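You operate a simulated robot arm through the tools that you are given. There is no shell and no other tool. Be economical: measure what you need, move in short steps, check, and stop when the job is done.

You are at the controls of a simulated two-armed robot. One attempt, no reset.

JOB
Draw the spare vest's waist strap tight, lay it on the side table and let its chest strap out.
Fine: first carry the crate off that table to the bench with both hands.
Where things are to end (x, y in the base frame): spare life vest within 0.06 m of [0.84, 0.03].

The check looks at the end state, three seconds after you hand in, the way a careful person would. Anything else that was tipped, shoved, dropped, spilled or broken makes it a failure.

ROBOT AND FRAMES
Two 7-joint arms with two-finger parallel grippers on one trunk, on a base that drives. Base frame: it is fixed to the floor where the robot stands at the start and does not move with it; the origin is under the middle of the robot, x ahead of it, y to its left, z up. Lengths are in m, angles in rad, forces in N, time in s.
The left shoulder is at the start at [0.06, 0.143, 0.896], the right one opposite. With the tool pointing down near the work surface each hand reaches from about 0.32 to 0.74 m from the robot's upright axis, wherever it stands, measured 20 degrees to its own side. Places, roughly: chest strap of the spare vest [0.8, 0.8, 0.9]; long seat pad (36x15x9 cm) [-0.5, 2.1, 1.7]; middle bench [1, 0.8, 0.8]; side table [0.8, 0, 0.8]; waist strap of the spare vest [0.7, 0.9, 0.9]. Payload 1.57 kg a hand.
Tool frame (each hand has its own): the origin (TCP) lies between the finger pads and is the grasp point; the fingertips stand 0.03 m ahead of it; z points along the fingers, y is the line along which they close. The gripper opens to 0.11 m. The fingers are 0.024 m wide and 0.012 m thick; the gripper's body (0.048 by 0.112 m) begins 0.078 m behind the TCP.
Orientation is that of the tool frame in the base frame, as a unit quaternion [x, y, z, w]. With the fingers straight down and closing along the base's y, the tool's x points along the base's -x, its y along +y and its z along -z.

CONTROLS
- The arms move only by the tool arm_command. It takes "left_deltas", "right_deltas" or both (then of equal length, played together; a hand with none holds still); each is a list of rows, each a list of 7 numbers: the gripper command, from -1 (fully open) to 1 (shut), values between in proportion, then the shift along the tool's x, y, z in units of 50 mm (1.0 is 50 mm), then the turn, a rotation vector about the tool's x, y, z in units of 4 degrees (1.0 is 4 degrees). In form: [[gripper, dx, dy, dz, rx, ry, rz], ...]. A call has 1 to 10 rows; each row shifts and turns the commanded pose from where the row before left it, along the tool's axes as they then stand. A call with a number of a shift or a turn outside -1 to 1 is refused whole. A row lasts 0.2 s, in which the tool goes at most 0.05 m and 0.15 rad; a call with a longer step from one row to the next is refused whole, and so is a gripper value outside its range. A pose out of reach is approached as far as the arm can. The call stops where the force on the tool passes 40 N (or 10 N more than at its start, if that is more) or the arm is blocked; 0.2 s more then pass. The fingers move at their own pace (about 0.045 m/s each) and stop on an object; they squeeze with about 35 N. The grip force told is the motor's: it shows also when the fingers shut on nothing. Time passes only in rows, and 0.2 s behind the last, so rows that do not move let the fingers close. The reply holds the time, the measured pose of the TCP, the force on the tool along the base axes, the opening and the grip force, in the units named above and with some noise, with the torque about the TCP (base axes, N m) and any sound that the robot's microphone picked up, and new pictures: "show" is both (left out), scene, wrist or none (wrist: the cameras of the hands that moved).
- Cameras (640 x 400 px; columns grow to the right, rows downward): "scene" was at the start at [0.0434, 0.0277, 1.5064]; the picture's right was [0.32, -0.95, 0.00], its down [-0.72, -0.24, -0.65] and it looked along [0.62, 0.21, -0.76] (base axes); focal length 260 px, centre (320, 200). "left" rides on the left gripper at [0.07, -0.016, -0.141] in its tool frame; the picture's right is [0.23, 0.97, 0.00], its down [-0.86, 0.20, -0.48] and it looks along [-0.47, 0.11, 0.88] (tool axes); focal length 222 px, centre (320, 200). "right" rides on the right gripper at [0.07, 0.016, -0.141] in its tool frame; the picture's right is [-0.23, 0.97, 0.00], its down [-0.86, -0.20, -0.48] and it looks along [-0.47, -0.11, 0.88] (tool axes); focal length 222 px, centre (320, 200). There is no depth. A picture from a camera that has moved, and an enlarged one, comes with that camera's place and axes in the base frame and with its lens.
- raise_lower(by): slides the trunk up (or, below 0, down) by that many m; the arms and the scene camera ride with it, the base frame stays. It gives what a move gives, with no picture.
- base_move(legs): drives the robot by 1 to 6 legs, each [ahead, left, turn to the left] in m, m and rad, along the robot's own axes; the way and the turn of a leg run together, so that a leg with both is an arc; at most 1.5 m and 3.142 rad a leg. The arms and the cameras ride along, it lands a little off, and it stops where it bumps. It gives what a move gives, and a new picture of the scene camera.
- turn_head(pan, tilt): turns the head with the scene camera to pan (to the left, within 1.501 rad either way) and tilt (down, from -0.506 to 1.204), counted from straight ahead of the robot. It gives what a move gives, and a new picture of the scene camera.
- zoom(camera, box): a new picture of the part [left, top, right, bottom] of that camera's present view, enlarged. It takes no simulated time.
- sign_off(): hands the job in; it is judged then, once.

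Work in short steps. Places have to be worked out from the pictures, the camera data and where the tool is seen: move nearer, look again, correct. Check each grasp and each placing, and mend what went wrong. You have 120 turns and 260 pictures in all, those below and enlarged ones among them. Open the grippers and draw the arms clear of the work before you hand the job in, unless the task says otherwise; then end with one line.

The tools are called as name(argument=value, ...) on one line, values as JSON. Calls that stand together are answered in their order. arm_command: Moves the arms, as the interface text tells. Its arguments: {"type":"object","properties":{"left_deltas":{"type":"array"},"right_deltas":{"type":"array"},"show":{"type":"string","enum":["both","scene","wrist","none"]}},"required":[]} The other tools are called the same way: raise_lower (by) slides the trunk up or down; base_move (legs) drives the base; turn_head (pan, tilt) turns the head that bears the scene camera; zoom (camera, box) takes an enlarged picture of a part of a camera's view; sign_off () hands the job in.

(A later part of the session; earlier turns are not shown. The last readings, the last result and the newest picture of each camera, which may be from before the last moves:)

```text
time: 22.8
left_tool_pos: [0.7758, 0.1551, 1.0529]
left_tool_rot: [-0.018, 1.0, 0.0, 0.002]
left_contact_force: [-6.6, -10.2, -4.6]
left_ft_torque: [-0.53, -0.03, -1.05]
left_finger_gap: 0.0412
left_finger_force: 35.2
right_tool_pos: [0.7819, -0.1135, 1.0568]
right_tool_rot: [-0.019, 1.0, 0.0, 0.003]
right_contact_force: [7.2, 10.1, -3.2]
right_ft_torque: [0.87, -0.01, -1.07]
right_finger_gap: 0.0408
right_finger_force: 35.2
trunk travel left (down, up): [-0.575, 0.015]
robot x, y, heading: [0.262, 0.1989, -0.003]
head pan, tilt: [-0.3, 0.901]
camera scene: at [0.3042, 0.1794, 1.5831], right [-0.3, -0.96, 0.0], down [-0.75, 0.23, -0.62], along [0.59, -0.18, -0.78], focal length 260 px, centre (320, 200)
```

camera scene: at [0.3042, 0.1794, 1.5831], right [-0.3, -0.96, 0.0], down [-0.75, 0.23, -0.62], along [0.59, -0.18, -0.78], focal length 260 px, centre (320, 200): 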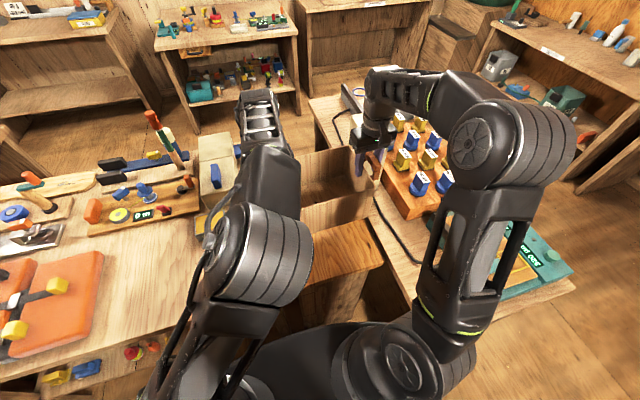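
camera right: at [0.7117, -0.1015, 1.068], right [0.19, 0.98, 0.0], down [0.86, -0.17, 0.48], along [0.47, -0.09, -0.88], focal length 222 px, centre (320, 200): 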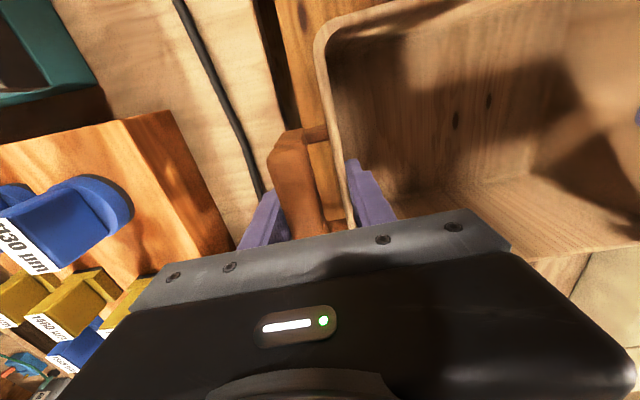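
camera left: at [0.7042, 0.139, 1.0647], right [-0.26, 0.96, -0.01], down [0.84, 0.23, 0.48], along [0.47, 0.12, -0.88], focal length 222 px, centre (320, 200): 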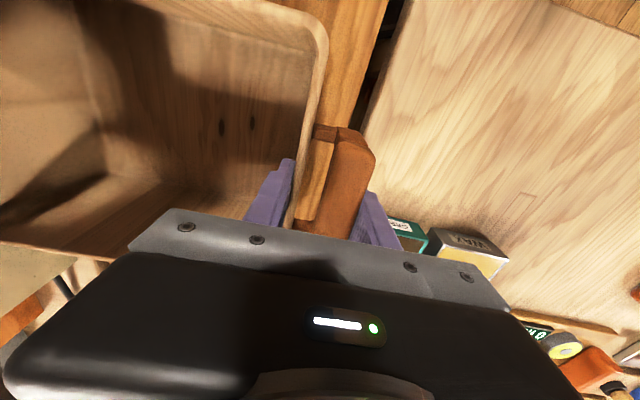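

Load ≈8 N shared, level. Free bench spot: centre ≈ (0.71, 0.45), clear of vest (y>0.71) and tins (x>0.85). Drive back 7 cm, then left 43 cm.

base_move(legs=[[-0.07, 0, 0], [0, 0.43, 0]])

turn_head(pan=-0.1, tilt=0.95)

```text
time: 26.1
left_tool_pos: [0.704, 0.5889, 1.0539]
left_tool_rot: [-0.019, 1.0, -0.002, 0.003]
left_contact_force: [-7.4, -11.5, -2.9]
left_ft_torque: [-0.89, 0.2, -1.08]
left_finger_gap: 0.0409
left_finger_force: 34.9
right_tool_pos: [0.7099, 0.3201, 1.0554]
right_tool_rot: [-0.02, 1.0, -0.001, 0.003]
right_contact_force: [7.8, 12.6, -3.8]
right_ft_torque: [0.72, -0.18, -1.05]
right_finger_gap: 0.0412
right_finger_force: 34.8
trunk travel left (down, up): [-0.575, 0.015]
robot x, y, heading: [0.1899, 0.6312, 0.003]
head pan, tilt: [-0.3, 0.901]
camera scene: at [0.2323, 0.6129, 1.5831], right [-0.29, -0.96, 0.0], down [-0.75, 0.23, -0.62], along [0.59, -0.18, -0.78], focal length 260 px, centre (320, 200)
```

scene: 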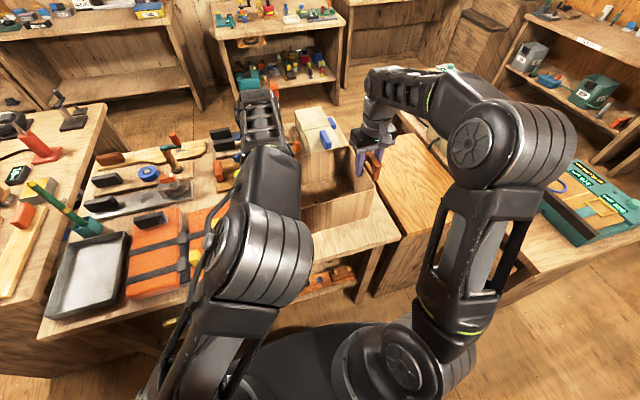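

```text
time: 26.8
left_tool_pos: [0.7035, 0.5885, 1.0535]
left_tool_rot: [-0.019, 1.0, -0.003, 0.004]
left_contact_force: [-4.0, 1.5, -3.4]
left_ft_torque: [-1.03, -0.75, -0.6]
left_finger_gap: 0.0409
left_finger_force: 35.1
right_tool_pos: [0.7099, 0.3195, 1.0552]
right_tool_rot: [-0.019, 1.0, 0.001, 0.003]
right_contact_force: [4.0, -1.1, -3.0]
right_ft_torque: [1.07, 0.76, -0.51]
right_finger_gap: 0.0408
right_finger_force: 35.2
trunk travel left (down, up): [-0.575, 0.015]
robot x, y, heading: [0.188, 0.6315, -0.002]
head pan, tilt: [-0.099, 0.949]
camera scene: at [0.2326, 0.6269, 1.5795], right [-0.1, -1.0, 0.0], down [-0.81, 0.08, -0.58], along [0.58, -0.06, -0.81], focal length 260 px, centre (320, 200)
```

scene: 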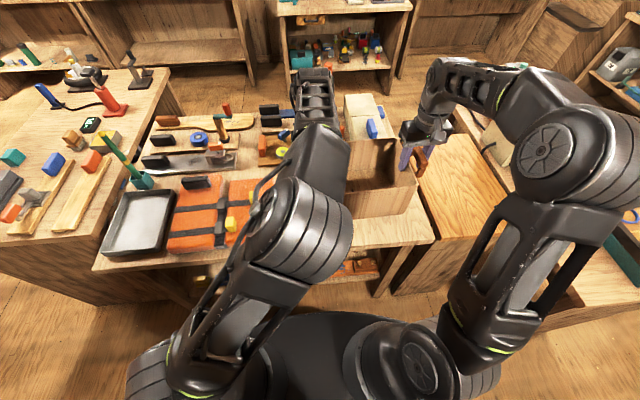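

Zoom to verify what lies beneath the crate before lowering.

zoom(camera="scene", box=[300, 80, 460, 260])

zoom(camera="left", box=[0, 0, 640, 400])

zoom(camera="right", box=[0, 0, 640, 400])

```text
2.22 times, centred on (380, 170) of scene
camera zoom: at [0.2326, 0.6269, 1.5795], right [-0.1, -1.0, 0.0], down [-0.81, 0.08, -0.58], along [0.58, -0.06, -0.81], focal length 578 px, centre (187, 267)
```

zoom: 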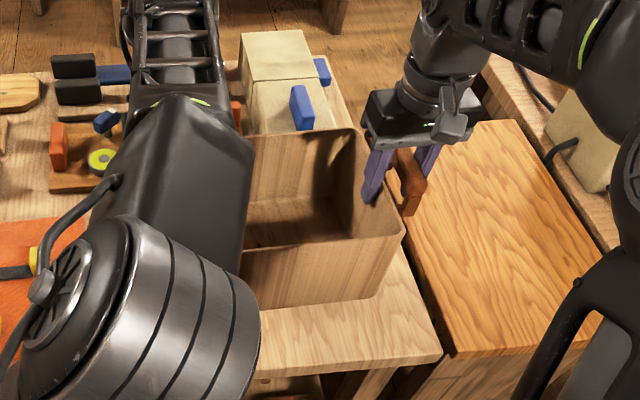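

```text
1.00 times, centred on (320, 200) of left (not enlarged: the box is as wide or as high as the picture)
camera zoom: at [0.6326, 0.5715, 1.194], right [-0.26, 0.96, 0.0], down [0.84, 0.23, 0.48], along [0.47, 0.12, -0.88], focal length 222 px, centre (320, 200)
```

zoom: 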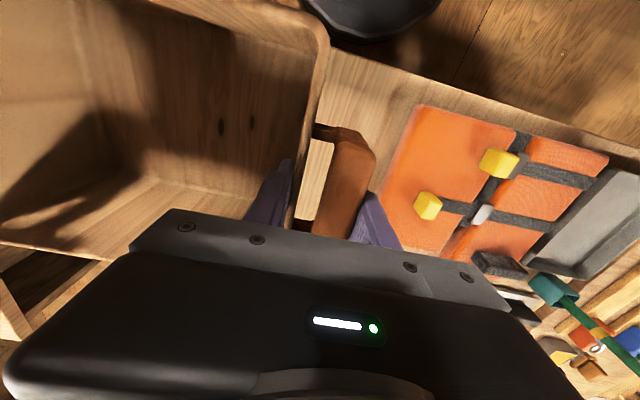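

```text
1.00 times, centred on (320, 200) of right (not enlarged: the box is as wide or as high as the picture)
camera zoom: at [0.6389, 0.332, 1.1975], right [0.19, 0.98, 0.0], down [0.86, -0.17, 0.48], along [0.47, -0.09, -0.88], focal length 222 px, centre (320, 200)
```

zoom: 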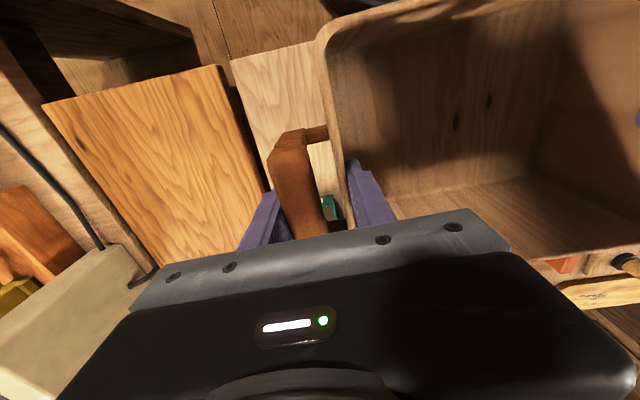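

Underneath is clear. I lower 10 cm, then slowly.

arm_command(left_deltas=[[1, 0, 0, 0.3, 0, 0, 0], [1, 0, 0, 0.4, 0, 0, 0], [1, 0, 0, 0.4, 0, 0, 0], [1, 0, 0, 0.4, 0, 0, 0], [1, 0, 0, 0.4, 0, 0, 0], [1, 0, 0, 0.2, 0, 0, 0], [1, 0, 0, 0, 0, 0, 0]], right_deltas=[[1, 0, 0, 0.3, 0, 0, 0], [1, 0, 0, 0.4, 0, 0, 0], [1, 0, 0, 0.4, 0, 0, 0], [1, 0, 0, 0.4, 0, 0, 0], [1, 0, 0, 0.4, 0, 0, 0], [1, 0, 0, 0.2, 0, 0, 0], [1, 0, 0, 0, 0, 0, 0]], show="scene")

zoom(camera="scene", box=[300, 80, 460, 260])

```text
time: 28.4
left_tool_pos: [0.7037, 0.589, 0.9487]
left_tool_rot: [-0.019, 1.0, -0.001, 0.002]
left_contact_force: [-5.2, 4.5, -4.8]
left_ft_torque: [-1.1, 0.32, -0.92]
left_finger_gap: 0.0408
left_finger_force: 34.7
right_tool_pos: [0.7107, 0.3196, 0.95]
right_tool_rot: [-0.019, 1.0, 0.0, 0.003]
right_contact_force: [4.6, -4.9, -2.9]
right_ft_torque: [1.24, -0.33, -0.57]
right_finger_gap: 0.0409
right_finger_force: 35.0
trunk travel left (down, up): [-0.575, 0.015]
robot x, y, heading: [0.1872, 0.6299, 0.002]
head pan, tilt: [-0.099, 0.949]
camera scene: at [0.2326, 0.627, 1.5795], right [-0.1, -1.0, 0.0], down [-0.81, 0.08, -0.58], along [0.58, -0.06, -0.81], focal length 260 px, centre (320, 200)
```

scene: 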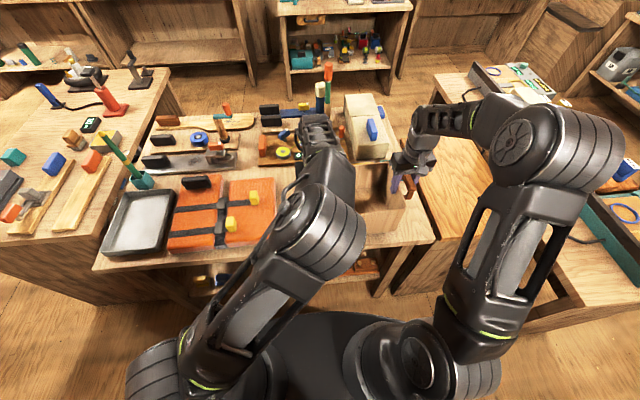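

```text
2.22 times, centred on (380, 170) of scene
camera zoom: at [0.2326, 0.627, 1.5795], right [-0.1, -1.0, 0.0], down [-0.81, 0.08, -0.58], along [0.58, -0.06, -0.81], focal length 578 px, centre (187, 267)
```

zoom: 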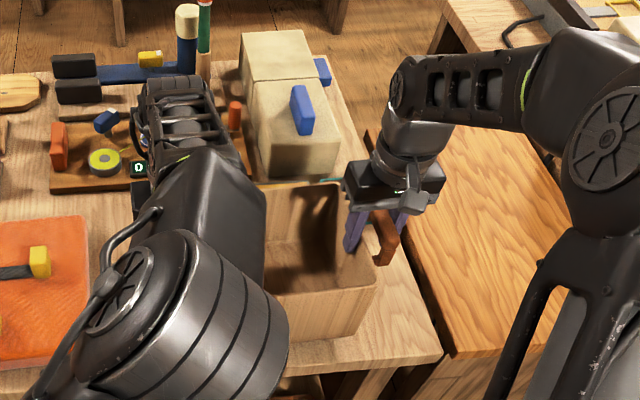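

Still hanging (~8 N total). I lower in 5 mm steps toward contact.

arm_command(left_deltas=[[1, 0, 0, 0.1, 0, 0, 0], [1, 0, 0, 0.1, 0, 0, 0], [1, 0, 0, 0.1, 0, 0, 0], [1, 0, 0, 0.08, 0, 0, 0], [1, 0, 0, 0.06, 0, 0, 0], [1, 0, 0, 0, 0, 0, 0]], right_deltas=[[1, 0, 0, 0.1, 0, 0, 0], [1, 0, 0, 0.1, 0, 0, 0], [1, 0, 0, 0.1, 0, 0, 0], [1, 0, 0, 0.08, 0, 0, 0], [1, 0, 0, 0.06, 0, 0, 0], [1, 0, 0, 0, 0, 0, 0]], show="none")

```text
time: 29.8
left_tool_pos: [0.7038, 0.5889, 0.9274]
left_tool_rot: [-0.02, 1.0, -0.001, 0.003]
left_contact_force: [-8.0, 10.5, -4.3]
left_ft_torque: [-1.21, 0.31, -1.15]
left_finger_gap: 0.041
left_finger_force: 34.3
right_tool_pos: [0.7104, 0.3205, 0.929]
right_tool_rot: [-0.02, 1.0, -0.001, 0.001]
right_contact_force: [8.4, -10.0, -4.0]
right_ft_torque: [1.1, -0.3, -0.98]
right_finger_gap: 0.041
right_finger_force: 34.7
trunk travel left (down, up): [-0.575, 0.015]
robot x, y, heading: [0.1879, 0.6301, 0.004]
head pan, tilt: [-0.099, 0.949]
```

arm_command(left_deltas=[[1, 0, 0, 0.06, 0, 0, 0], [1, 0, 0, 0.06, 0, 0, 0], [1, 0, 0, 0, 0, 0, 0]], right_deltas=[[1, 0, 0, 0.06, 0, 0, 0], [1, 0, 0, 0.06, 0, 0, 0], [1, 0, 0, 0, 0, 0, 0]], show="scene")

```text
time: 30.6
left_tool_pos: [0.7039, 0.5886, 0.9227]
left_tool_rot: [-0.02, 1.0, -0.001, 0.006]
left_contact_force: [-0.7, 14.5, 18.8]
left_ft_torque: [-0.86, 0.91, -0.94]
left_finger_gap: 0.041
left_finger_force: 34.9
right_tool_pos: [0.7106, 0.3212, 0.926]
right_tool_rot: [-0.02, 1.0, 0.0, 0.006]
right_contact_force: [11.5, -17.0, 25.2]
right_ft_torque: [1.44, 0.67, -0.5]
right_finger_gap: 0.0412
right_finger_force: 34.7
trunk travel left (down, up): [-0.575, 0.015]
robot x, y, heading: [0.1905, 0.6285, -0.002]
head pan, tilt: [-0.099, 0.949]
camera scene: at [0.23, 0.6281, 1.5802], right [-0.1, -1.0, 0.0], down [-0.81, 0.08, -0.58], along [0.58, -0.06, -0.81], focal length 260 px, centre (320, 200)
```

scene: 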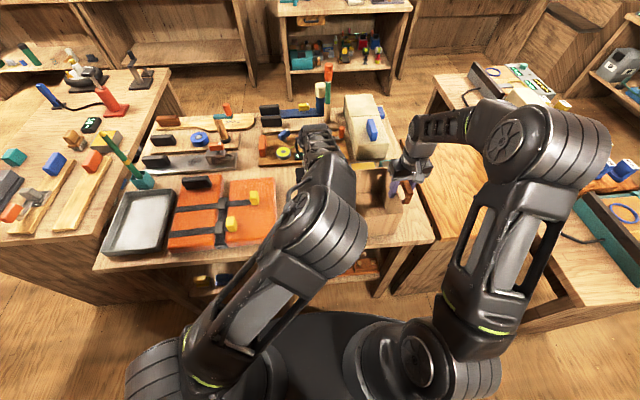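

Bench contact felt. I relax 2 mm, open both hands and rise straight up.

arm_command(left_deltas=[[1, 0, 0, -0.05, 0, 0, 0], [-1, 0, 0, 0, 0, 0, 0], [-1, 0, 0, 0, 0, 0, 0], [-1, 0, 0, 0, 0, 0, 0], [-1, 0, 0, 0, 0, 0, 0], [-1, 0, 0, -0.5, 0, 0, 0], [-1, 0, 0, -0.8, 0, 0, 0], [-1, 0, 0, -0.8, 0, 0, 0], [-1, 0, 0, -0.8, 0, 0, 0], [-1, 0, 0, 0, 0, 0, 0]], right_deltas=[[1, 0, 0, -0.05, 0, 0, 0], [-1, 0, 0, 0, 0, 0, 0], [-1, 0, 0, 0, 0, 0, 0], [-1, 0, 0, 0, 0, 0, 0], [-1, 0, 0, 0, 0, 0, 0], [-1, 0, 0, -0.5, 0, 0, 0], [-1, 0, 0, -0.8, 0, 0, 0], [-1, 0, 0, -0.8, 0, 0, 0], [-1, 0, 0, -0.8, 0, 0, 0], [-1, 0, 0, 0, 0, 0, 0]], show="both")

```text
time: 32.8
left_tool_pos: [0.7037, 0.5899, 1.0696]
left_tool_rot: [-0.02, 1.0, -0.001, 0.004]
left_contact_force: [1.6, 0.3, -0.2]
left_ft_torque: [0.02, 0.01, 0.0]
left_finger_gap: 0.1101
left_finger_force: 0.0
right_tool_pos: [0.7096, 0.32, 1.0723]
right_tool_rot: [-0.02, 1.0, 0.0, 0.002]
right_contact_force: [0.1, -0.6, 0.4]
right_ft_torque: [0.02, -0.01, 0.02]
right_finger_gap: 0.1097
right_finger_force: 0.1
trunk travel left (down, up): [-0.575, 0.015]
robot x, y, heading: [0.1908, 0.6296, 0.003]
head pan, tilt: [-0.099, 0.949]
camera scene: at [0.2325, 0.627, 1.5795], right [-0.1, -1.0, 0.0], down [-0.81, 0.08, -0.58], along [0.58, -0.06, -0.81], focal length 260 px, centre (320, 200)
camera right: at [0.6378, 0.3318, 1.2134], right [0.19, 0.98, 0.0], down [0.86, -0.17, 0.48], along [0.47, -0.09, -0.88], focal length 222 px, centre (320, 200)
camera left: at [0.6329, 0.5718, 1.2102], right [-0.27, 0.96, 0.0], down [0.84, 0.23, 0.48], along [0.47, 0.13, -0.88], focal length 222 px, centre (320, 200)
```

scene: 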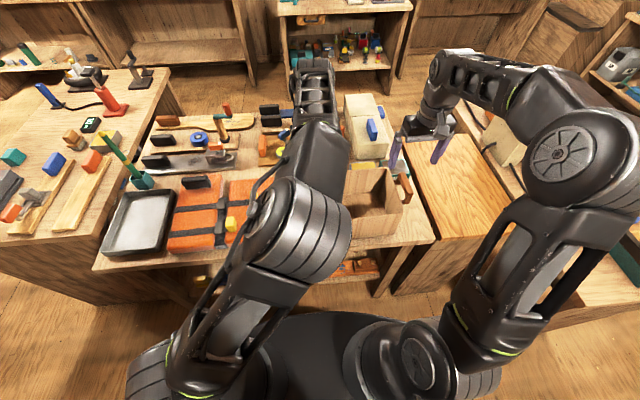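
right: 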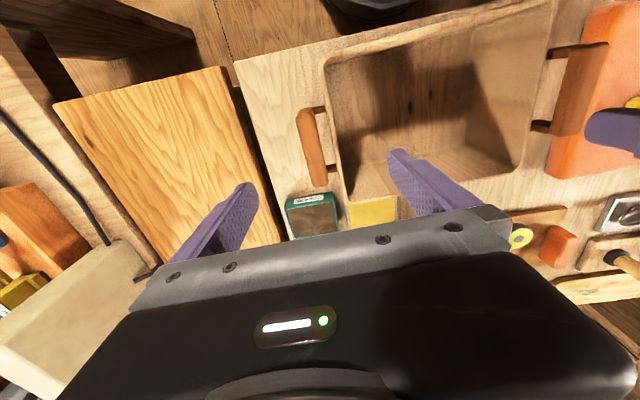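
left: 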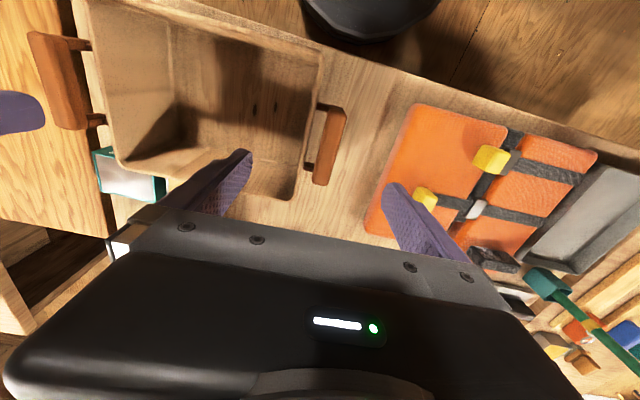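

Crate stands cleanly on the bench. Now the vest: I bring the left hand over it for a close wrist view and lift the right hand aside.

arm_command(left_deltas=[[-1, 0, 0.8, -0.2, 0, 0, 0], [-1, 0, 0.8, -0.2, 0, 0, 0], [-1, 0, 0.8, -0.2, 0, 0, 0], [-1, 0, 0.8, -0.2, 0, 0, 0], [-1, 0.4, 0.8, -0.2, 0, 0, 0], [-1, 0.4, 0.8, 0, 0, 0, 0], [-1, 0.4, 0.8, 0, 0, 0, 0], [-1, 0, 0, 0, 0, 0, 0.5]], show="wrist")

turn_head(pan=0.35, tilt=0.95)

```text
time: 34.6
left_tool_pos: [0.633, 0.8667, 1.1173]
left_tool_rot: [-0.002, 1.0, -0.001, 0.004]
left_contact_force: [0.5, 0.4, -0.4]
left_ft_torque: [-0.01, -0.03, 0.05]
left_finger_gap: 0.1102
left_finger_force: 0.1
right_tool_pos: [0.7094, 0.3188, 1.0723]
right_tool_rot: [-0.021, 1.0, 0.001, 0.003]
right_contact_force: [1.0, -0.6, 0.1]
right_ft_torque: [0.03, -0.02, -0.02]
right_finger_gap: 0.1099
right_finger_force: 0.0
trunk travel left (down, up): [-0.575, 0.015]
robot x, y, heading: [0.1894, 0.6275, -0.001]
head pan, tilt: [-0.099, 0.949]
camera left: at [0.5612, 0.8511, 1.2573], right [-0.23, 0.97, 0.0], down [0.85, 0.2, 0.48], along [0.47, 0.11, -0.88], focal length 222 px, centre (320, 200)
```

left: 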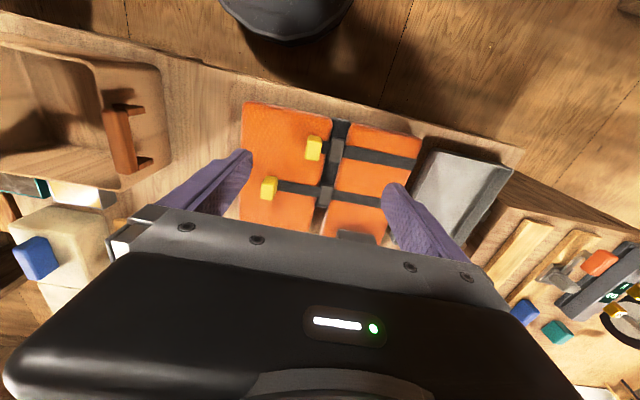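

```text
time: 35.5
left_tool_pos: [0.6325, 0.8656, 1.1162]
left_tool_rot: [-0.002, 1.0, -0.001, 0.003]
left_contact_force: [0.3, -0.3, 0.0]
left_ft_torque: [-0.01, 0.01, 0.01]
left_finger_gap: 0.11
left_finger_force: 0.0
right_tool_pos: [0.7096, 0.3202, 1.0716]
right_tool_rot: [-0.02, 1.0, 0.0, 0.003]
right_contact_force: [0.7, -1.0, 0.9]
right_ft_torque: [-0.02, 0.02, -0.01]
right_finger_gap: 0.11
right_finger_force: 0.1
trunk travel left (down, up): [-0.575, 0.015]
robot x, y, heading: [0.1895, 0.6333, 0.002]
head pan, tilt: [0.351, 0.949]
camera scene: at [0.2278, 0.6595, 1.5795], right [0.34, -0.94, 0.0], down [-0.76, -0.28, -0.58], along [0.55, 0.2, -0.81], focal length 260 px, centre (320, 200)
```

scene: 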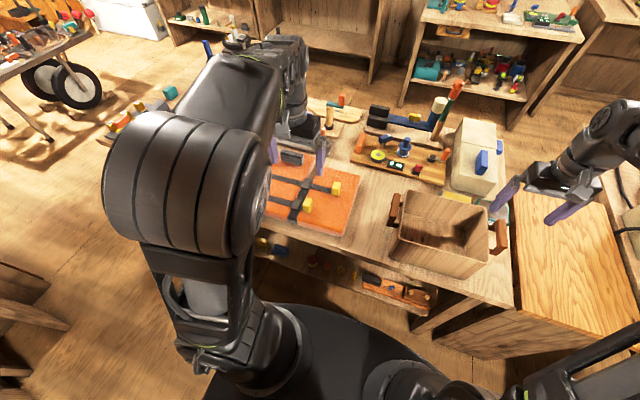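

zoom(camera="left", box=[220, 80, 440, 250])

zoom(camera="scene", box=[240, 120, 400, 260])

```text
2.35 times, centred on (330, 165) of left
camera zoom: at [0.561, 0.8515, 1.2576], right [-0.23, 0.97, 0.0], down [0.85, 0.2, 0.48], along [0.47, 0.11, -0.87], focal length 523 px, centre (296, 282)
```

zoom: 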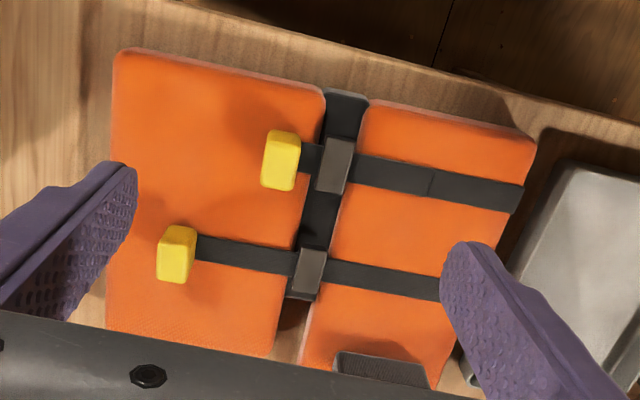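

```text
2.86 times, centred on (320, 190) of scene
camera zoom: at [0.2278, 0.6595, 1.5795], right [0.34, -0.94, 0.0], down [-0.76, -0.28, -0.58], along [0.55, 0.2, -0.81], focal length 743 px, centre (320, 229)
```

zoom: 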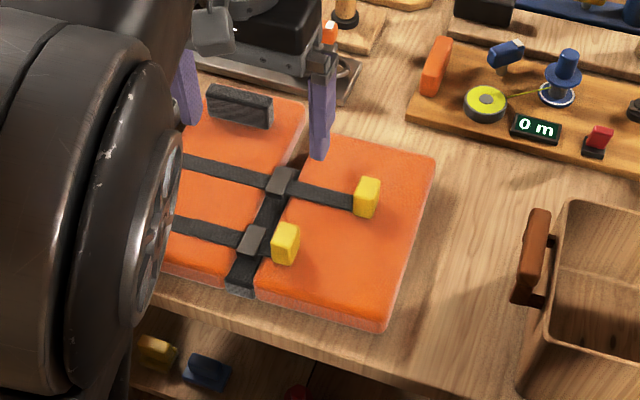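

The vest lies at ≈(0.743, 0.898), ~0.25×0.32 m. Waist strap (near edge): tab ≈(0.668, 0.865), only 4 cm out of its buckle (loose); chest strap (further): tab ≈(0.763, 0.80), 11 cm out (tight). I shift the base left to face the vest.

base_move(legs=[[0, 0.2, 0]])

```text
time: 37.1
left_tool_pos: [0.6314, 1.0669, 1.117]
left_tool_rot: [-0.002, 1.0, -0.002, 0.004]
left_contact_force: [0.1, 0.0, 0.3]
left_ft_torque: [-0.03, -0.02, 0.04]
left_finger_gap: 0.1097
left_finger_force: 0.0
right_tool_pos: [0.7083, 0.5206, 1.0728]
right_tool_rot: [-0.02, 1.0, -0.001, 0.003]
right_contact_force: [0.5, 0.3, 0.1]
right_ft_torque: [-0.03, -0.01, -0.01]
right_finger_gap: 0.1101
right_finger_force: 0.0
trunk travel left (down, up): [-0.575, 0.015]
robot x, y, heading: [0.1893, 0.8274, 0.001]
head pan, tilt: [0.351, 0.949]
camera scene: at [0.2274, 0.8603, 1.5795], right [0.35, -0.94, 0.0], down [-0.76, -0.28, -0.58], along [0.55, 0.2, -0.81], focal length 260 px, centre (320, 200)
```

scene: 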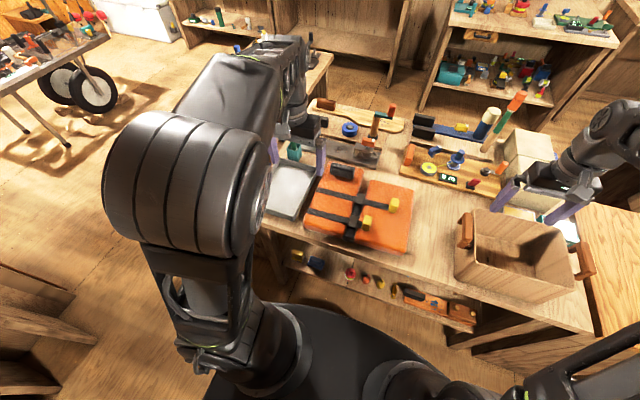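

I turn both hands ~90° in place (right CCW, left CW) so fingers close across the straps.

arm_command(left_deltas=[[-1, 0, 0, 0, 0, 0, 1], [-1, 0, 0, 0, 0, 0, 1], [-1, 0, 0, 0, 0, 0, 1], [-1, 0, 0, 0, 0, 0, 1], [-1, 0, 0, 0, 0, 0, 1], [-1, 0, 0, 0, 0, 0, 1], [-1, 0, 0, 0, 0, 0, 1], [-1, 0, 0, 0, 0, 0, 1], [-1, 0, 0, 0, 0, 0, 1], [-1, 0, 0, 0, 0, 0, 1]], right_deltas=[[-1, 0, 0, 0, 0, 0, -1], [-1, 0, 0, 0, 0, 0, -1], [-1, 0, 0, 0, 0, 0, -1], [-1, 0, 0, 0, 0, 0, -1], [-1, 0, 0, 0, 0, 0, -1], [-1, 0, 0, 0, 0, 0, -1], [-1, 0, 0, 0, 0, 0, -1], [-1, 0, 0, 0, 0, 0, -1], [-1, 0, 0, 0, 0, 0, -1], [-1, 0, 0, 0, 0, 0, -1]], show="none")

arm_command(left_deltas=[[-1, 0, 0, 0, 0, 0, 1], [-1, 0, 0, 0, 0, 0, 1], [-1, 0, 0, 0, 0, 0, 1], [-1, 0, 0, 0, 0, 0, 1], [-1, 0, 0, 0, 0, 0, 1], [-1, 0, 0, 0, 0, 0, 1], [-1, 0, 0, 0, 0, 0, 1], [-1, 0, 0, 0, 0, 0, 1], [-1, 0, 0, 0, 0, 0, 1], [-1, 0, 0, 0, 0, 0, 1]], right_deltas=[[-1, 0, 0, 0, 0, 0, -1], [-1, 0, 0, 0, 0, 0, -1], [-1, 0, 0, 0, 0, 0, -1], [-1, 0, 0, 0, 0, 0, -1], [-1, 0, 0, 0, 0, 0, -1], [-1, 0, 0, 0, 0, 0, -1], [-1, 0, 0, 0, 0, 0, -1], [-1, 0, 0, 0, 0, 0, -1], [-1, 0, 0, 0, 0, 0, -1], [-1, 0, 0, 0, 0, 0, -1]], show="none")

arm_command(left_deltas=[[-1, 0, 0, 0, 0, 0, 1], [-1, 0, 0, 0, 0, 0, 1], [-1, 0, 0, 0, 0, 0, 0]], right_deltas=[[-1, 0, 0, 0, 0, 0, -1], [-1, 0, 0, 0, 0, 0, -1], [-1, 0, 0, 0, 0, 0, -0.5]], show="both")

```text
time: 39.3
left_tool_pos: [0.6329, 1.0649, 1.1179]
left_tool_rot: [0.341, 0.94, 0.0, 0.004]
left_contact_force: [-0.7, 0.8, 0.2]
left_ft_torque: [-0.03, -0.03, -0.02]
left_finger_gap: 0.1101
left_finger_force: 0.1
right_tool_pos: [0.7087, 0.5191, 1.0726]
right_tool_rot: [-0.362, 0.932, -0.001, 0.003]
right_contact_force: [0.1, -0.1, -0.4]
right_ft_torque: [0.01, -0.01, 0.01]
right_finger_gap: 0.1099
right_finger_force: 0.0
trunk travel left (down, up): [-0.575, 0.015]
robot x, y, heading: [0.1915, 0.8335, -0.001]
head pan, tilt: [0.351, 0.949]
```

```text
time: 41.5
left_tool_pos: [0.6321, 1.0658, 1.1172]
left_tool_rot: [0.641, 0.768, 0.001, 0.003]
left_contact_force: [0.0, -1.0, 0.7]
left_ft_torque: [0.01, 0.02, -0.01]
left_finger_gap: 0.1099
left_finger_force: 0.1
right_tool_pos: [0.7086, 0.5187, 1.0712]
right_tool_rot: [-0.659, 0.752, -0.001, 0.002]
right_contact_force: [-0.1, -0.4, -0.3]
right_ft_torque: [-0.02, 0.03, 0.02]
right_finger_gap: 0.1101
right_finger_force: 0.0
trunk travel left (down, up): [-0.575, 0.015]
robot x, y, heading: [0.1889, 0.8365, 0.003]
head pan, tilt: [0.351, 0.949]
```

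```text
time: 42.3
left_tool_pos: [0.6316, 1.0643, 1.1159]
left_tool_rot: [0.693, 0.72, 0.001, 0.004]
left_contact_force: [0.0, -1.2, -0.6]
left_ft_torque: [0.01, -0.01, -0.02]
left_finger_gap: 0.1099
left_finger_force: 0.1
right_tool_pos: [0.7082, 0.5193, 1.0723]
right_tool_rot: [0.722, -0.692, 0.002, -0.002]
right_contact_force: [0.0, 0.8, -0.1]
right_ft_torque: [0.01, -0.04, 0.01]
right_finger_gap: 0.1101
right_finger_force: 0.1
trunk travel left (down, up): [-0.575, 0.015]
robot x, y, heading: [0.1917, 0.8331, 0.001]
head pan, tilt: [0.351, 0.949]
camera scene: at [0.2274, 0.8589, 1.5795], right [0.35, -0.94, 0.0], down [-0.76, -0.28, -0.58], along [0.55, 0.2, -0.81], focal length 260 px, centre (320, 200)
camera right: at [0.6943, 0.4474, 1.2134], right [-0.98, 0.19, -0.01], down [0.16, 0.86, 0.48], along [0.09, 0.47, -0.88], focal length 222 px, centre (320, 200)
camera left: at [0.6116, 1.1366, 1.2575], right [0.96, 0.26, 0.01], down [0.23, -0.85, 0.48], along [0.13, -0.46, -0.88], focal length 222 px, centre (320, 200)
```

scene: 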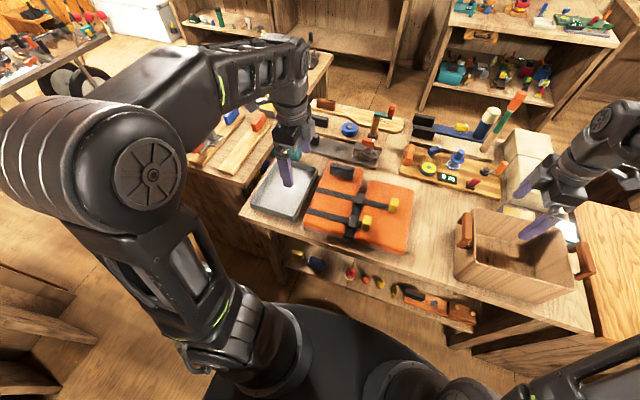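
right: 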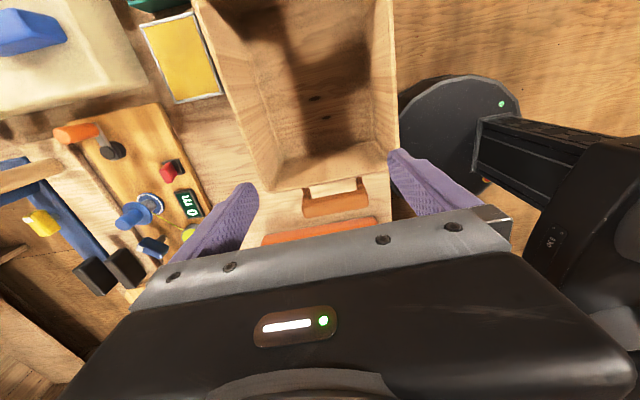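
left: 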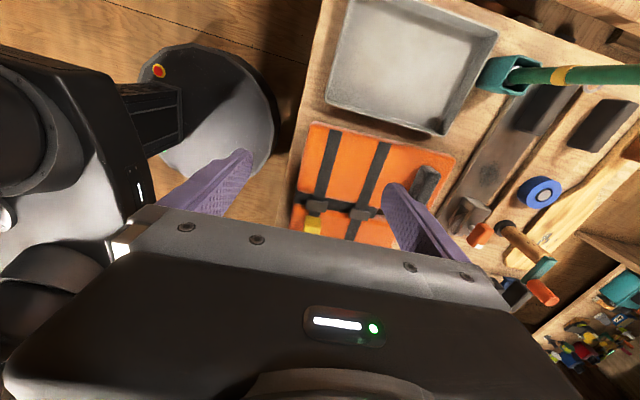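

The scene camera now sees the vest freely; zoom.

zoom(camera="scene", box=[290, 140, 430, 260])

zoom(camera="left", box=[280, 100, 480, 250])

```text
3.33 times, centred on (360, 200) of scene
camera zoom: at [0.2274, 0.8589, 1.5795], right [0.35, -0.94, 0.0], down [-0.76, -0.28, -0.58], along [0.55, 0.2, -0.81], focal length 867 px, centre (187, 200)
```

zoom: 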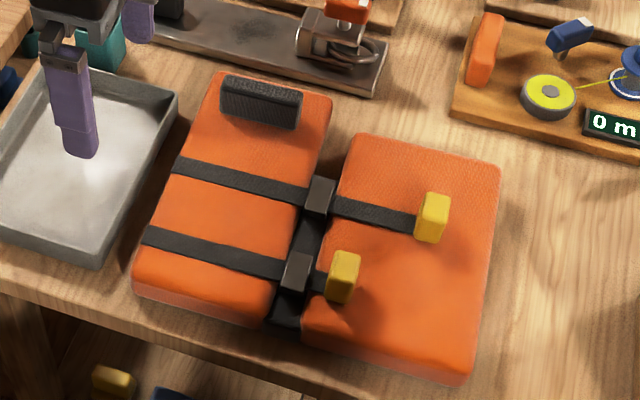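

```text
2.67 times, centred on (380, 175) of left
camera zoom: at [0.6116, 1.1366, 1.2575], right [0.96, 0.26, 0.01], down [0.23, -0.85, 0.48], along [0.13, -0.46, -0.88], focal length 592 px, centre (160, 267)
```

zoom: 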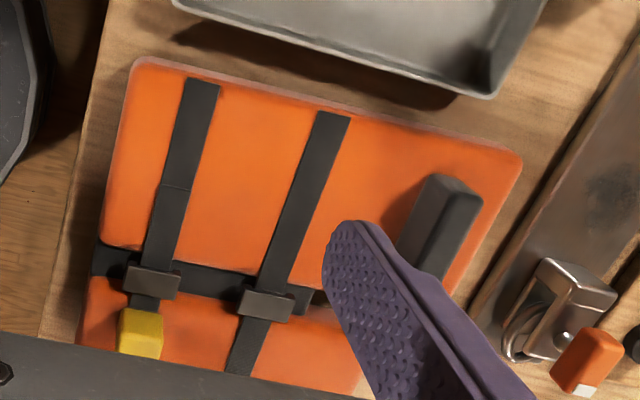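

I move the right hand over the waist tab (≈0.672, 0.865) and check with its wrist camera; the tool axis shows at column 320.

arm_command(right_deltas=[[-1, -0.98, 0.07, 0.05, 0, 0, 0], [-1, -0.98, 0.07, 0.05, 0, 0, 0], [-1, -0.98, 0.07, 0.05, 0, 0, 0], [-1, -0.98, 0.07, 0.05, 0, 0, 0], [-1, -0.98, 0.07, 0.05, 0, 0, 0], [-1, -0.98, 0.07, 0.05, 0, 0, 0], [-1, -0.98, 0.07, 0.05, 0, 0, 0], [-1, 0, 0, 0, 0, 0, 0]], show="both")

```text
time: 44.1
left_tool_pos: [0.6333, 1.0649, 1.1162]
left_tool_rot: [0.694, 0.72, 0.002, 0.004]
left_contact_force: [0.1, -0.4, -0.4]
left_ft_torque: [0.01, 0.02, 0.01]
left_finger_gap: 0.11
left_finger_force: 0.1
right_tool_pos: [0.6695, 0.861, 1.0546]
right_tool_rot: [0.721, -0.693, 0.002, -0.002]
right_contact_force: [-0.5, 0.0, 0.2]
right_ft_torque: [-0.04, -0.01, 0.01]
right_finger_gap: 0.1098
right_finger_force: 0.0
trunk travel left (down, up): [-0.575, 0.015]
robot x, y, heading: [0.1877, 0.8308, -0.002]
head pan, tilt: [0.351, 0.949]
camera scene: at [0.2273, 0.8582, 1.5795], right [0.34, -0.94, 0.0], down [-0.76, -0.28, -0.58], along [0.55, 0.2, -0.81], focal length 260 px, centre (320, 200)
camera right: at [0.6542, 0.7891, 1.1963], right [-0.98, 0.19, -0.01], down [0.16, 0.86, 0.48], along [0.09, 0.47, -0.88], focal length 222 px, centre (320, 200)
```

scene: 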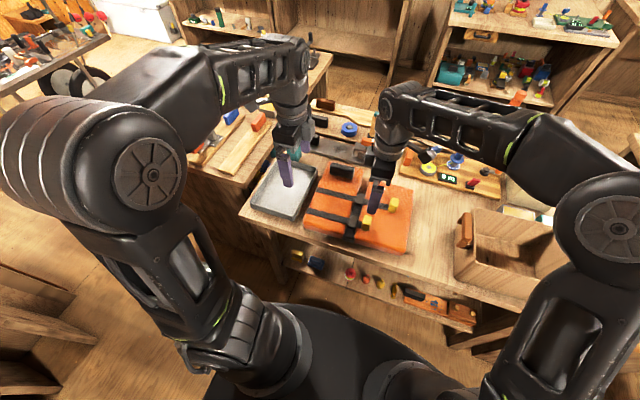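
right: 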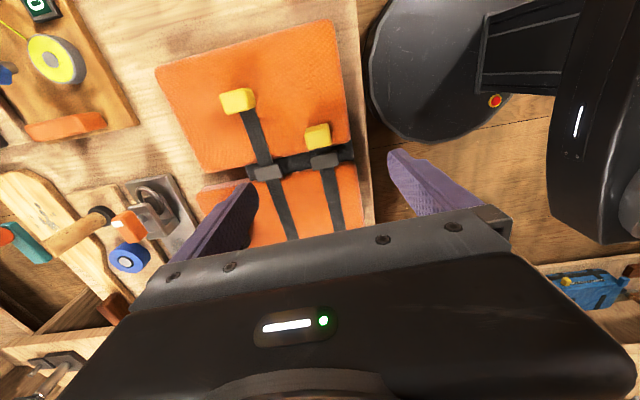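

Tool aligned with the strap; the tab sits ~1 cm nearer −y. I shift and descend to ~0.95 with partly closed fingers.

arm_command(right_deltas=[[-0.3, 0.2, 0, 0.5, 0, 0, 0], [-0.3, 0, 0, 0.5, 0, 0, 0], [-0.3, 0, 0, 0.6, 0, 0, 0], [-0.3, 0, 0, 0.4, 0, 0, 0], [-0.3, 0, 0, 0, 0, 0, 0]], show="both")

zoom(camera="scene", box=[290, 140, 430, 260])

```text
time: 45.3
left_tool_pos: [0.6311, 1.0657, 1.1178]
left_tool_rot: [0.694, 0.72, 0.001, 0.004]
left_contact_force: [0.1, -0.4, 0.7]
left_ft_torque: [-0.01, 0.0, -0.02]
left_finger_gap: 0.1099
left_finger_force: 0.1
right_tool_pos: [0.6714, 0.8503, 0.955]
right_tool_rot: [0.721, -0.693, 0.002, -0.001]
right_contact_force: [1.6, -1.2, 0.1]
right_ft_torque: [0.03, -0.01, -0.03]
right_finger_gap: 0.0716
right_finger_force: 0.0
trunk travel left (down, up): [-0.575, 0.015]
robot x, y, heading: [0.1918, 0.8331, 0.004]
head pan, tilt: [0.351, 0.949]
camera scene: at [0.2273, 0.8588, 1.5795], right [0.35, -0.94, 0.0], down [-0.76, -0.28, -0.58], along [0.55, 0.2, -0.81], focal length 260 px, centre (320, 200)
camera right: at [0.6568, 0.7788, 1.0954], right [-0.98, 0.19, -0.01], down [0.16, 0.86, 0.48], along [0.09, 0.47, -0.88], focal length 222 px, centre (320, 200)
```

scene: 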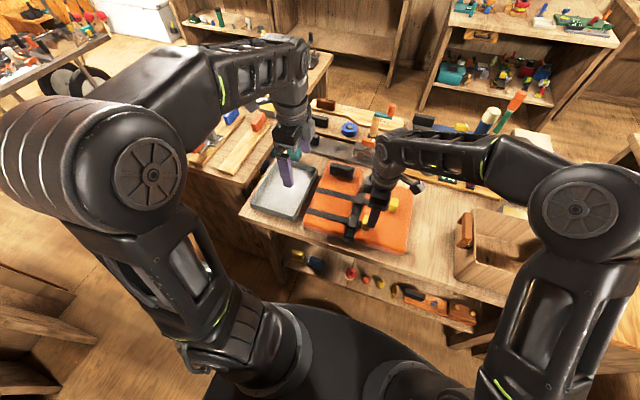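
right: 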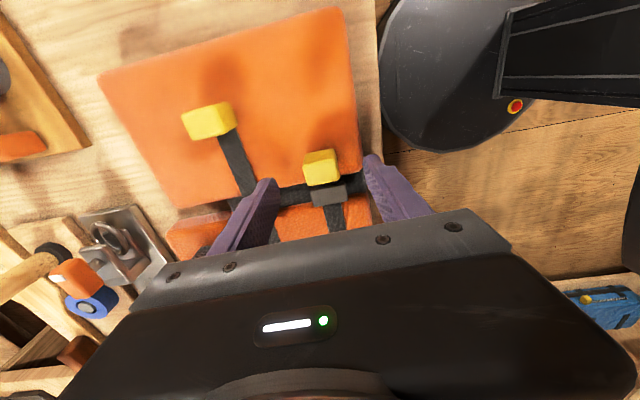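

```text
3.33 times, centred on (360, 200) of scene
camera zoom: at [0.2273, 0.8588, 1.5795], right [0.35, -0.94, 0.0], down [-0.76, -0.28, -0.58], along [0.55, 0.2, -0.81], focal length 867 px, centre (187, 200)
```

zoom: 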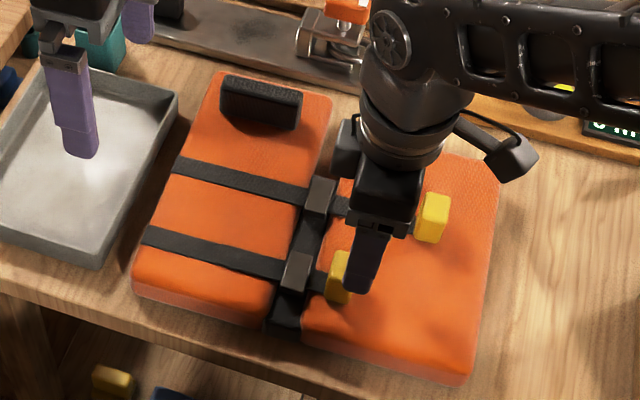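

Roughly centred. I go 3 cm lower to reduce parallax and look again.

arm_command(right_deltas=[[-0.3, 0, 0, 0.3, 0, 0, 0], [-0.3, 0, 0, 0.3, 0, 0, 0], [-0.3, 0, 0, 0, 0, 0, 0]], show="wrist")

zoom(camera="right", box=[220, 110, 420, 235])

zoom(camera="scene", box=[330, 180, 410, 250])

```text
time: 46.1
left_tool_pos: [0.6312, 1.066, 1.1162]
left_tool_rot: [0.693, 0.721, 0.0, 0.004]
left_contact_force: [-1.0, -0.4, 0.0]
left_ft_torque: [0.03, 0.0, 0.04]
left_finger_gap: 0.1101
left_finger_force: 0.0
right_tool_pos: [0.6718, 0.8517, 0.9246]
right_tool_rot: [0.721, -0.693, 0.002, -0.002]
right_contact_force: [0.6, -0.1, 0.1]
right_ft_torque: [0.0, -0.01, 0.0]
right_finger_gap: 0.0714
right_finger_force: 0.1
trunk travel left (down, up): [-0.575, 0.015]
robot x, y, heading: [0.1905, 0.8317, -0.002]
head pan, tilt: [0.351, 0.949]
camera right: at [0.657, 0.7789, 1.0663], right [-0.98, 0.19, 0.0], down [0.16, 0.86, 0.48], along [0.09, 0.47, -0.88], focal length 222 px, centre (320, 200)
```

right: 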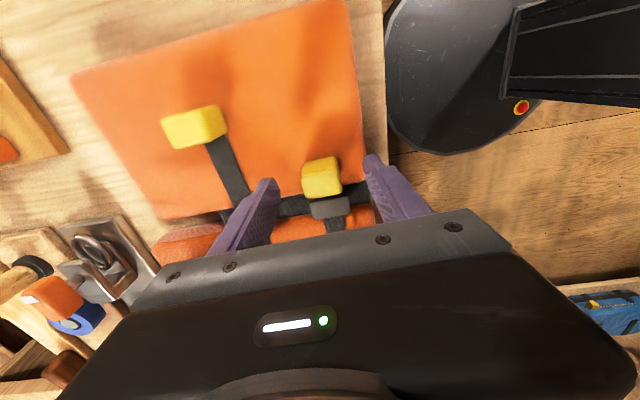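

```text
3.20 times, centred on (320, 172) of right
camera zoom: at [0.657, 0.7789, 1.0663], right [-0.98, 0.19, 0.0], down [0.16, 0.86, 0.48], along [0.09, 0.47, -0.88], focal length 711 px, centre (320, 288)
```

zoom: 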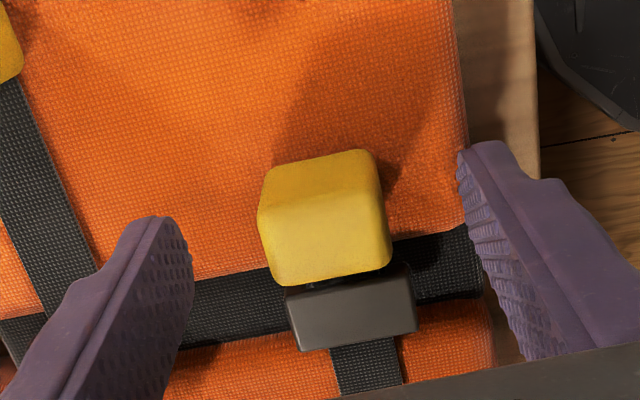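

```text
5.71 times, centred on (370, 215) of scene
camera zoom: at [0.2273, 0.8589, 1.5795], right [0.35, -0.94, 0.0], down [-0.76, -0.28, -0.58], along [0.55, 0.2, -0.81], focal length 1487 px, centre (34, 114)
```

zoom: 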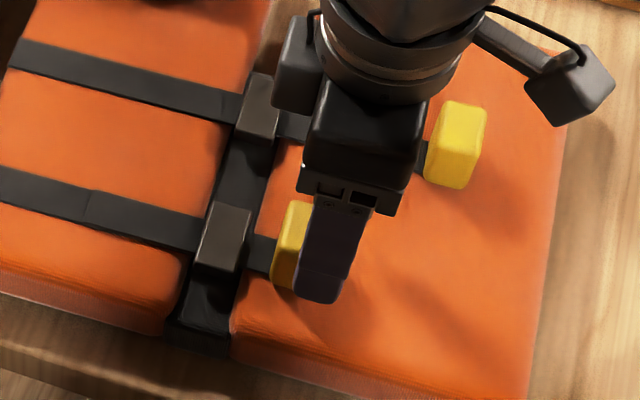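

The tab top is really a bit lower (≈0.875) and ~1.5 cm further +y. I shift +y and descend 2 cm.

arm_command(right_deltas=[[-0.3, -0.3, 0, 0, 0, 0, 0], [-0.3, 0, 0, 0.4, 0, 0, 0], [-0.3, 0, 0, 0, 0, 0, 0]], show="none")

zoom(camera="right", box=[220, 110, 420, 235])

zoom(camera="scene", box=[330, 180, 410, 250])

```text
time: 46.9
left_tool_pos: [0.6324, 1.0652, 1.1166]
left_tool_rot: [0.694, 0.72, 0.001, 0.003]
left_contact_force: [1.0, 0.5, 0.0]
left_ft_torque: [0.0, -0.02, 0.02]
left_finger_gap: 0.1097
left_finger_force: 0.1
right_tool_pos: [0.6716, 0.8655, 0.9048]
right_tool_rot: [0.721, -0.693, 0.001, -0.002]
right_contact_force: [0.0, 0.4, -0.6]
right_ft_torque: [-0.04, 0.01, 0.0]
right_finger_gap: 0.0714
right_finger_force: 0.1
trunk travel left (down, up): [-0.575, 0.015]
robot x, y, heading: [0.1911, 0.8325, 0.002]
head pan, tilt: [0.351, 0.949]
```

```text
3.20 times, centred on (320, 172) of right
camera zoom: at [0.6569, 0.7941, 1.0454], right [-0.98, 0.19, -0.01], down [0.16, 0.86, 0.48], along [0.09, 0.47, -0.88], focal length 711 px, centre (320, 288)
```

zoom: 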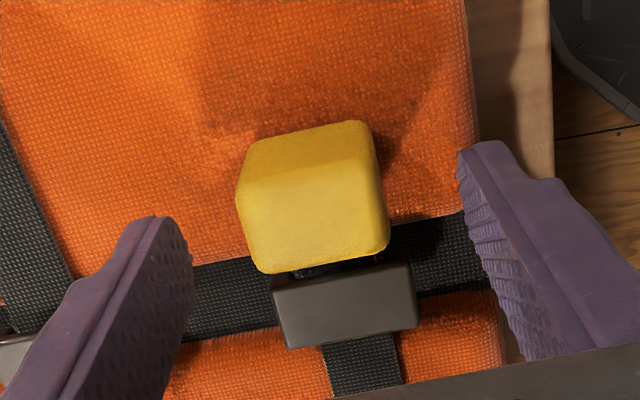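

```text
5.71 times, centred on (370, 215) of scene
camera zoom: at [0.2271, 0.8591, 1.5795], right [0.35, -0.94, 0.0], down [-0.76, -0.28, -0.58], along [0.55, 0.2, -0.81], focal length 1487 px, centre (34, 114)
```

zoom: 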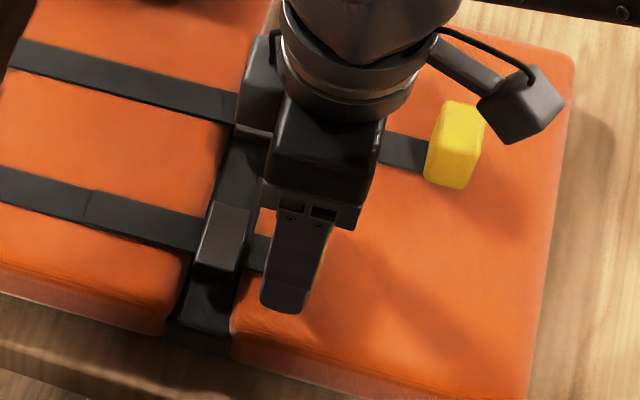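

Tab is now between the fingers. I descend 1.8 cm and close on it.

arm_command(right_deltas=[[-0.3, 0, 0, 0.2, 0, 0, 0], [-0.3, 0, 0, 0.16, 0, 0, 0], [0.2, 0, 0, 0, 0, 0, 0], [1, 0, 0, 0, 0, 0, 0], [1, 0, 0, 0, 0, 0, 0], [1, 0, 0, 0, 0, 0, 0]], show="none")

zoom(camera="right", box=[220, 110, 420, 235])

```text
time: 48.3
left_tool_pos: [0.6331, 1.066, 1.1154]
left_tool_rot: [0.694, 0.72, 0.002, 0.004]
left_contact_force: [0.7, -0.2, 0.0]
left_ft_torque: [0.03, -0.02, 0.01]
left_finger_gap: 0.1101
left_finger_force: 0.0
right_tool_pos: [0.6721, 0.8652, 0.886]
right_tool_rot: [0.722, -0.692, 0.002, -0.001]
right_contact_force: [2.2, 0.8, -0.7]
right_ft_torque: [0.02, 0.23, -0.13]
right_finger_gap: 0.0352
right_finger_force: 28.7
trunk travel left (down, up): [-0.575, 0.015]
robot x, y, heading: [0.1901, 0.8296, -0.002]
head pan, tilt: [0.351, 0.949]
```

```text
3.20 times, centred on (320, 172) of right
camera zoom: at [0.6576, 0.7938, 1.0277], right [-0.98, 0.19, -0.01], down [0.16, 0.86, 0.48], along [0.1, 0.47, -0.88], focal length 711 px, centre (320, 288)
```

zoom: 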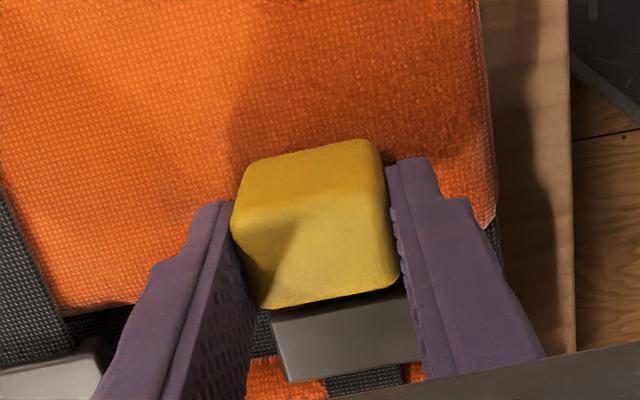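

Tab gripped (0.035 m). I pull gently 1.5 cm along the strap (−y) and watch force and whether the vest slides.

arm_command(right_deltas=[[1, 0.1, 0, 0, 0, 0, 0], [1, 0.1, 0, 0, 0, 0, 0], [1, 0.1, 0, 0, 0, 0, 0], [1, 0, 0, 0, 0, 0, 0]], show="none")

zoom(camera="scene", box=[290, 140, 430, 260])

```text
time: 49.3
left_tool_pos: [0.6321, 1.067, 1.1172]
left_tool_rot: [0.694, 0.72, 0.002, 0.003]
left_contact_force: [-0.5, 0.6, 0.1]
left_ft_torque: [-0.03, -0.01, 0.04]
left_finger_gap: 0.11
left_finger_force: 0.0
right_tool_pos: [0.6713, 0.8502, 0.8851]
right_tool_rot: [0.721, -0.693, 0.001, -0.003]
right_contact_force: [-1.0, 0.7, 0.6]
right_ft_torque: [0.64, 0.38, -0.07]
right_finger_gap: 0.0348
right_finger_force: 34.5
trunk travel left (down, up): [-0.575, 0.015]
robot x, y, heading: [0.1889, 0.8304, 0.001]
head pan, tilt: [0.351, 0.949]
```

```text
3.33 times, centred on (360, 200) of scene
camera zoom: at [0.2274, 0.8589, 1.5795], right [0.34, -0.94, 0.0], down [-0.76, -0.28, -0.58], along [0.55, 0.2, -0.81], focal length 867 px, centre (187, 200)
```

zoom: 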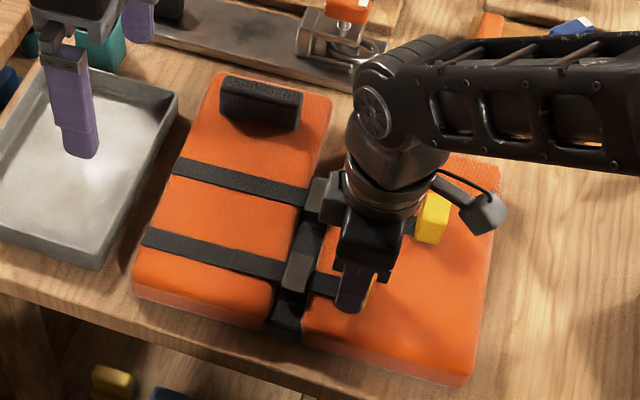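

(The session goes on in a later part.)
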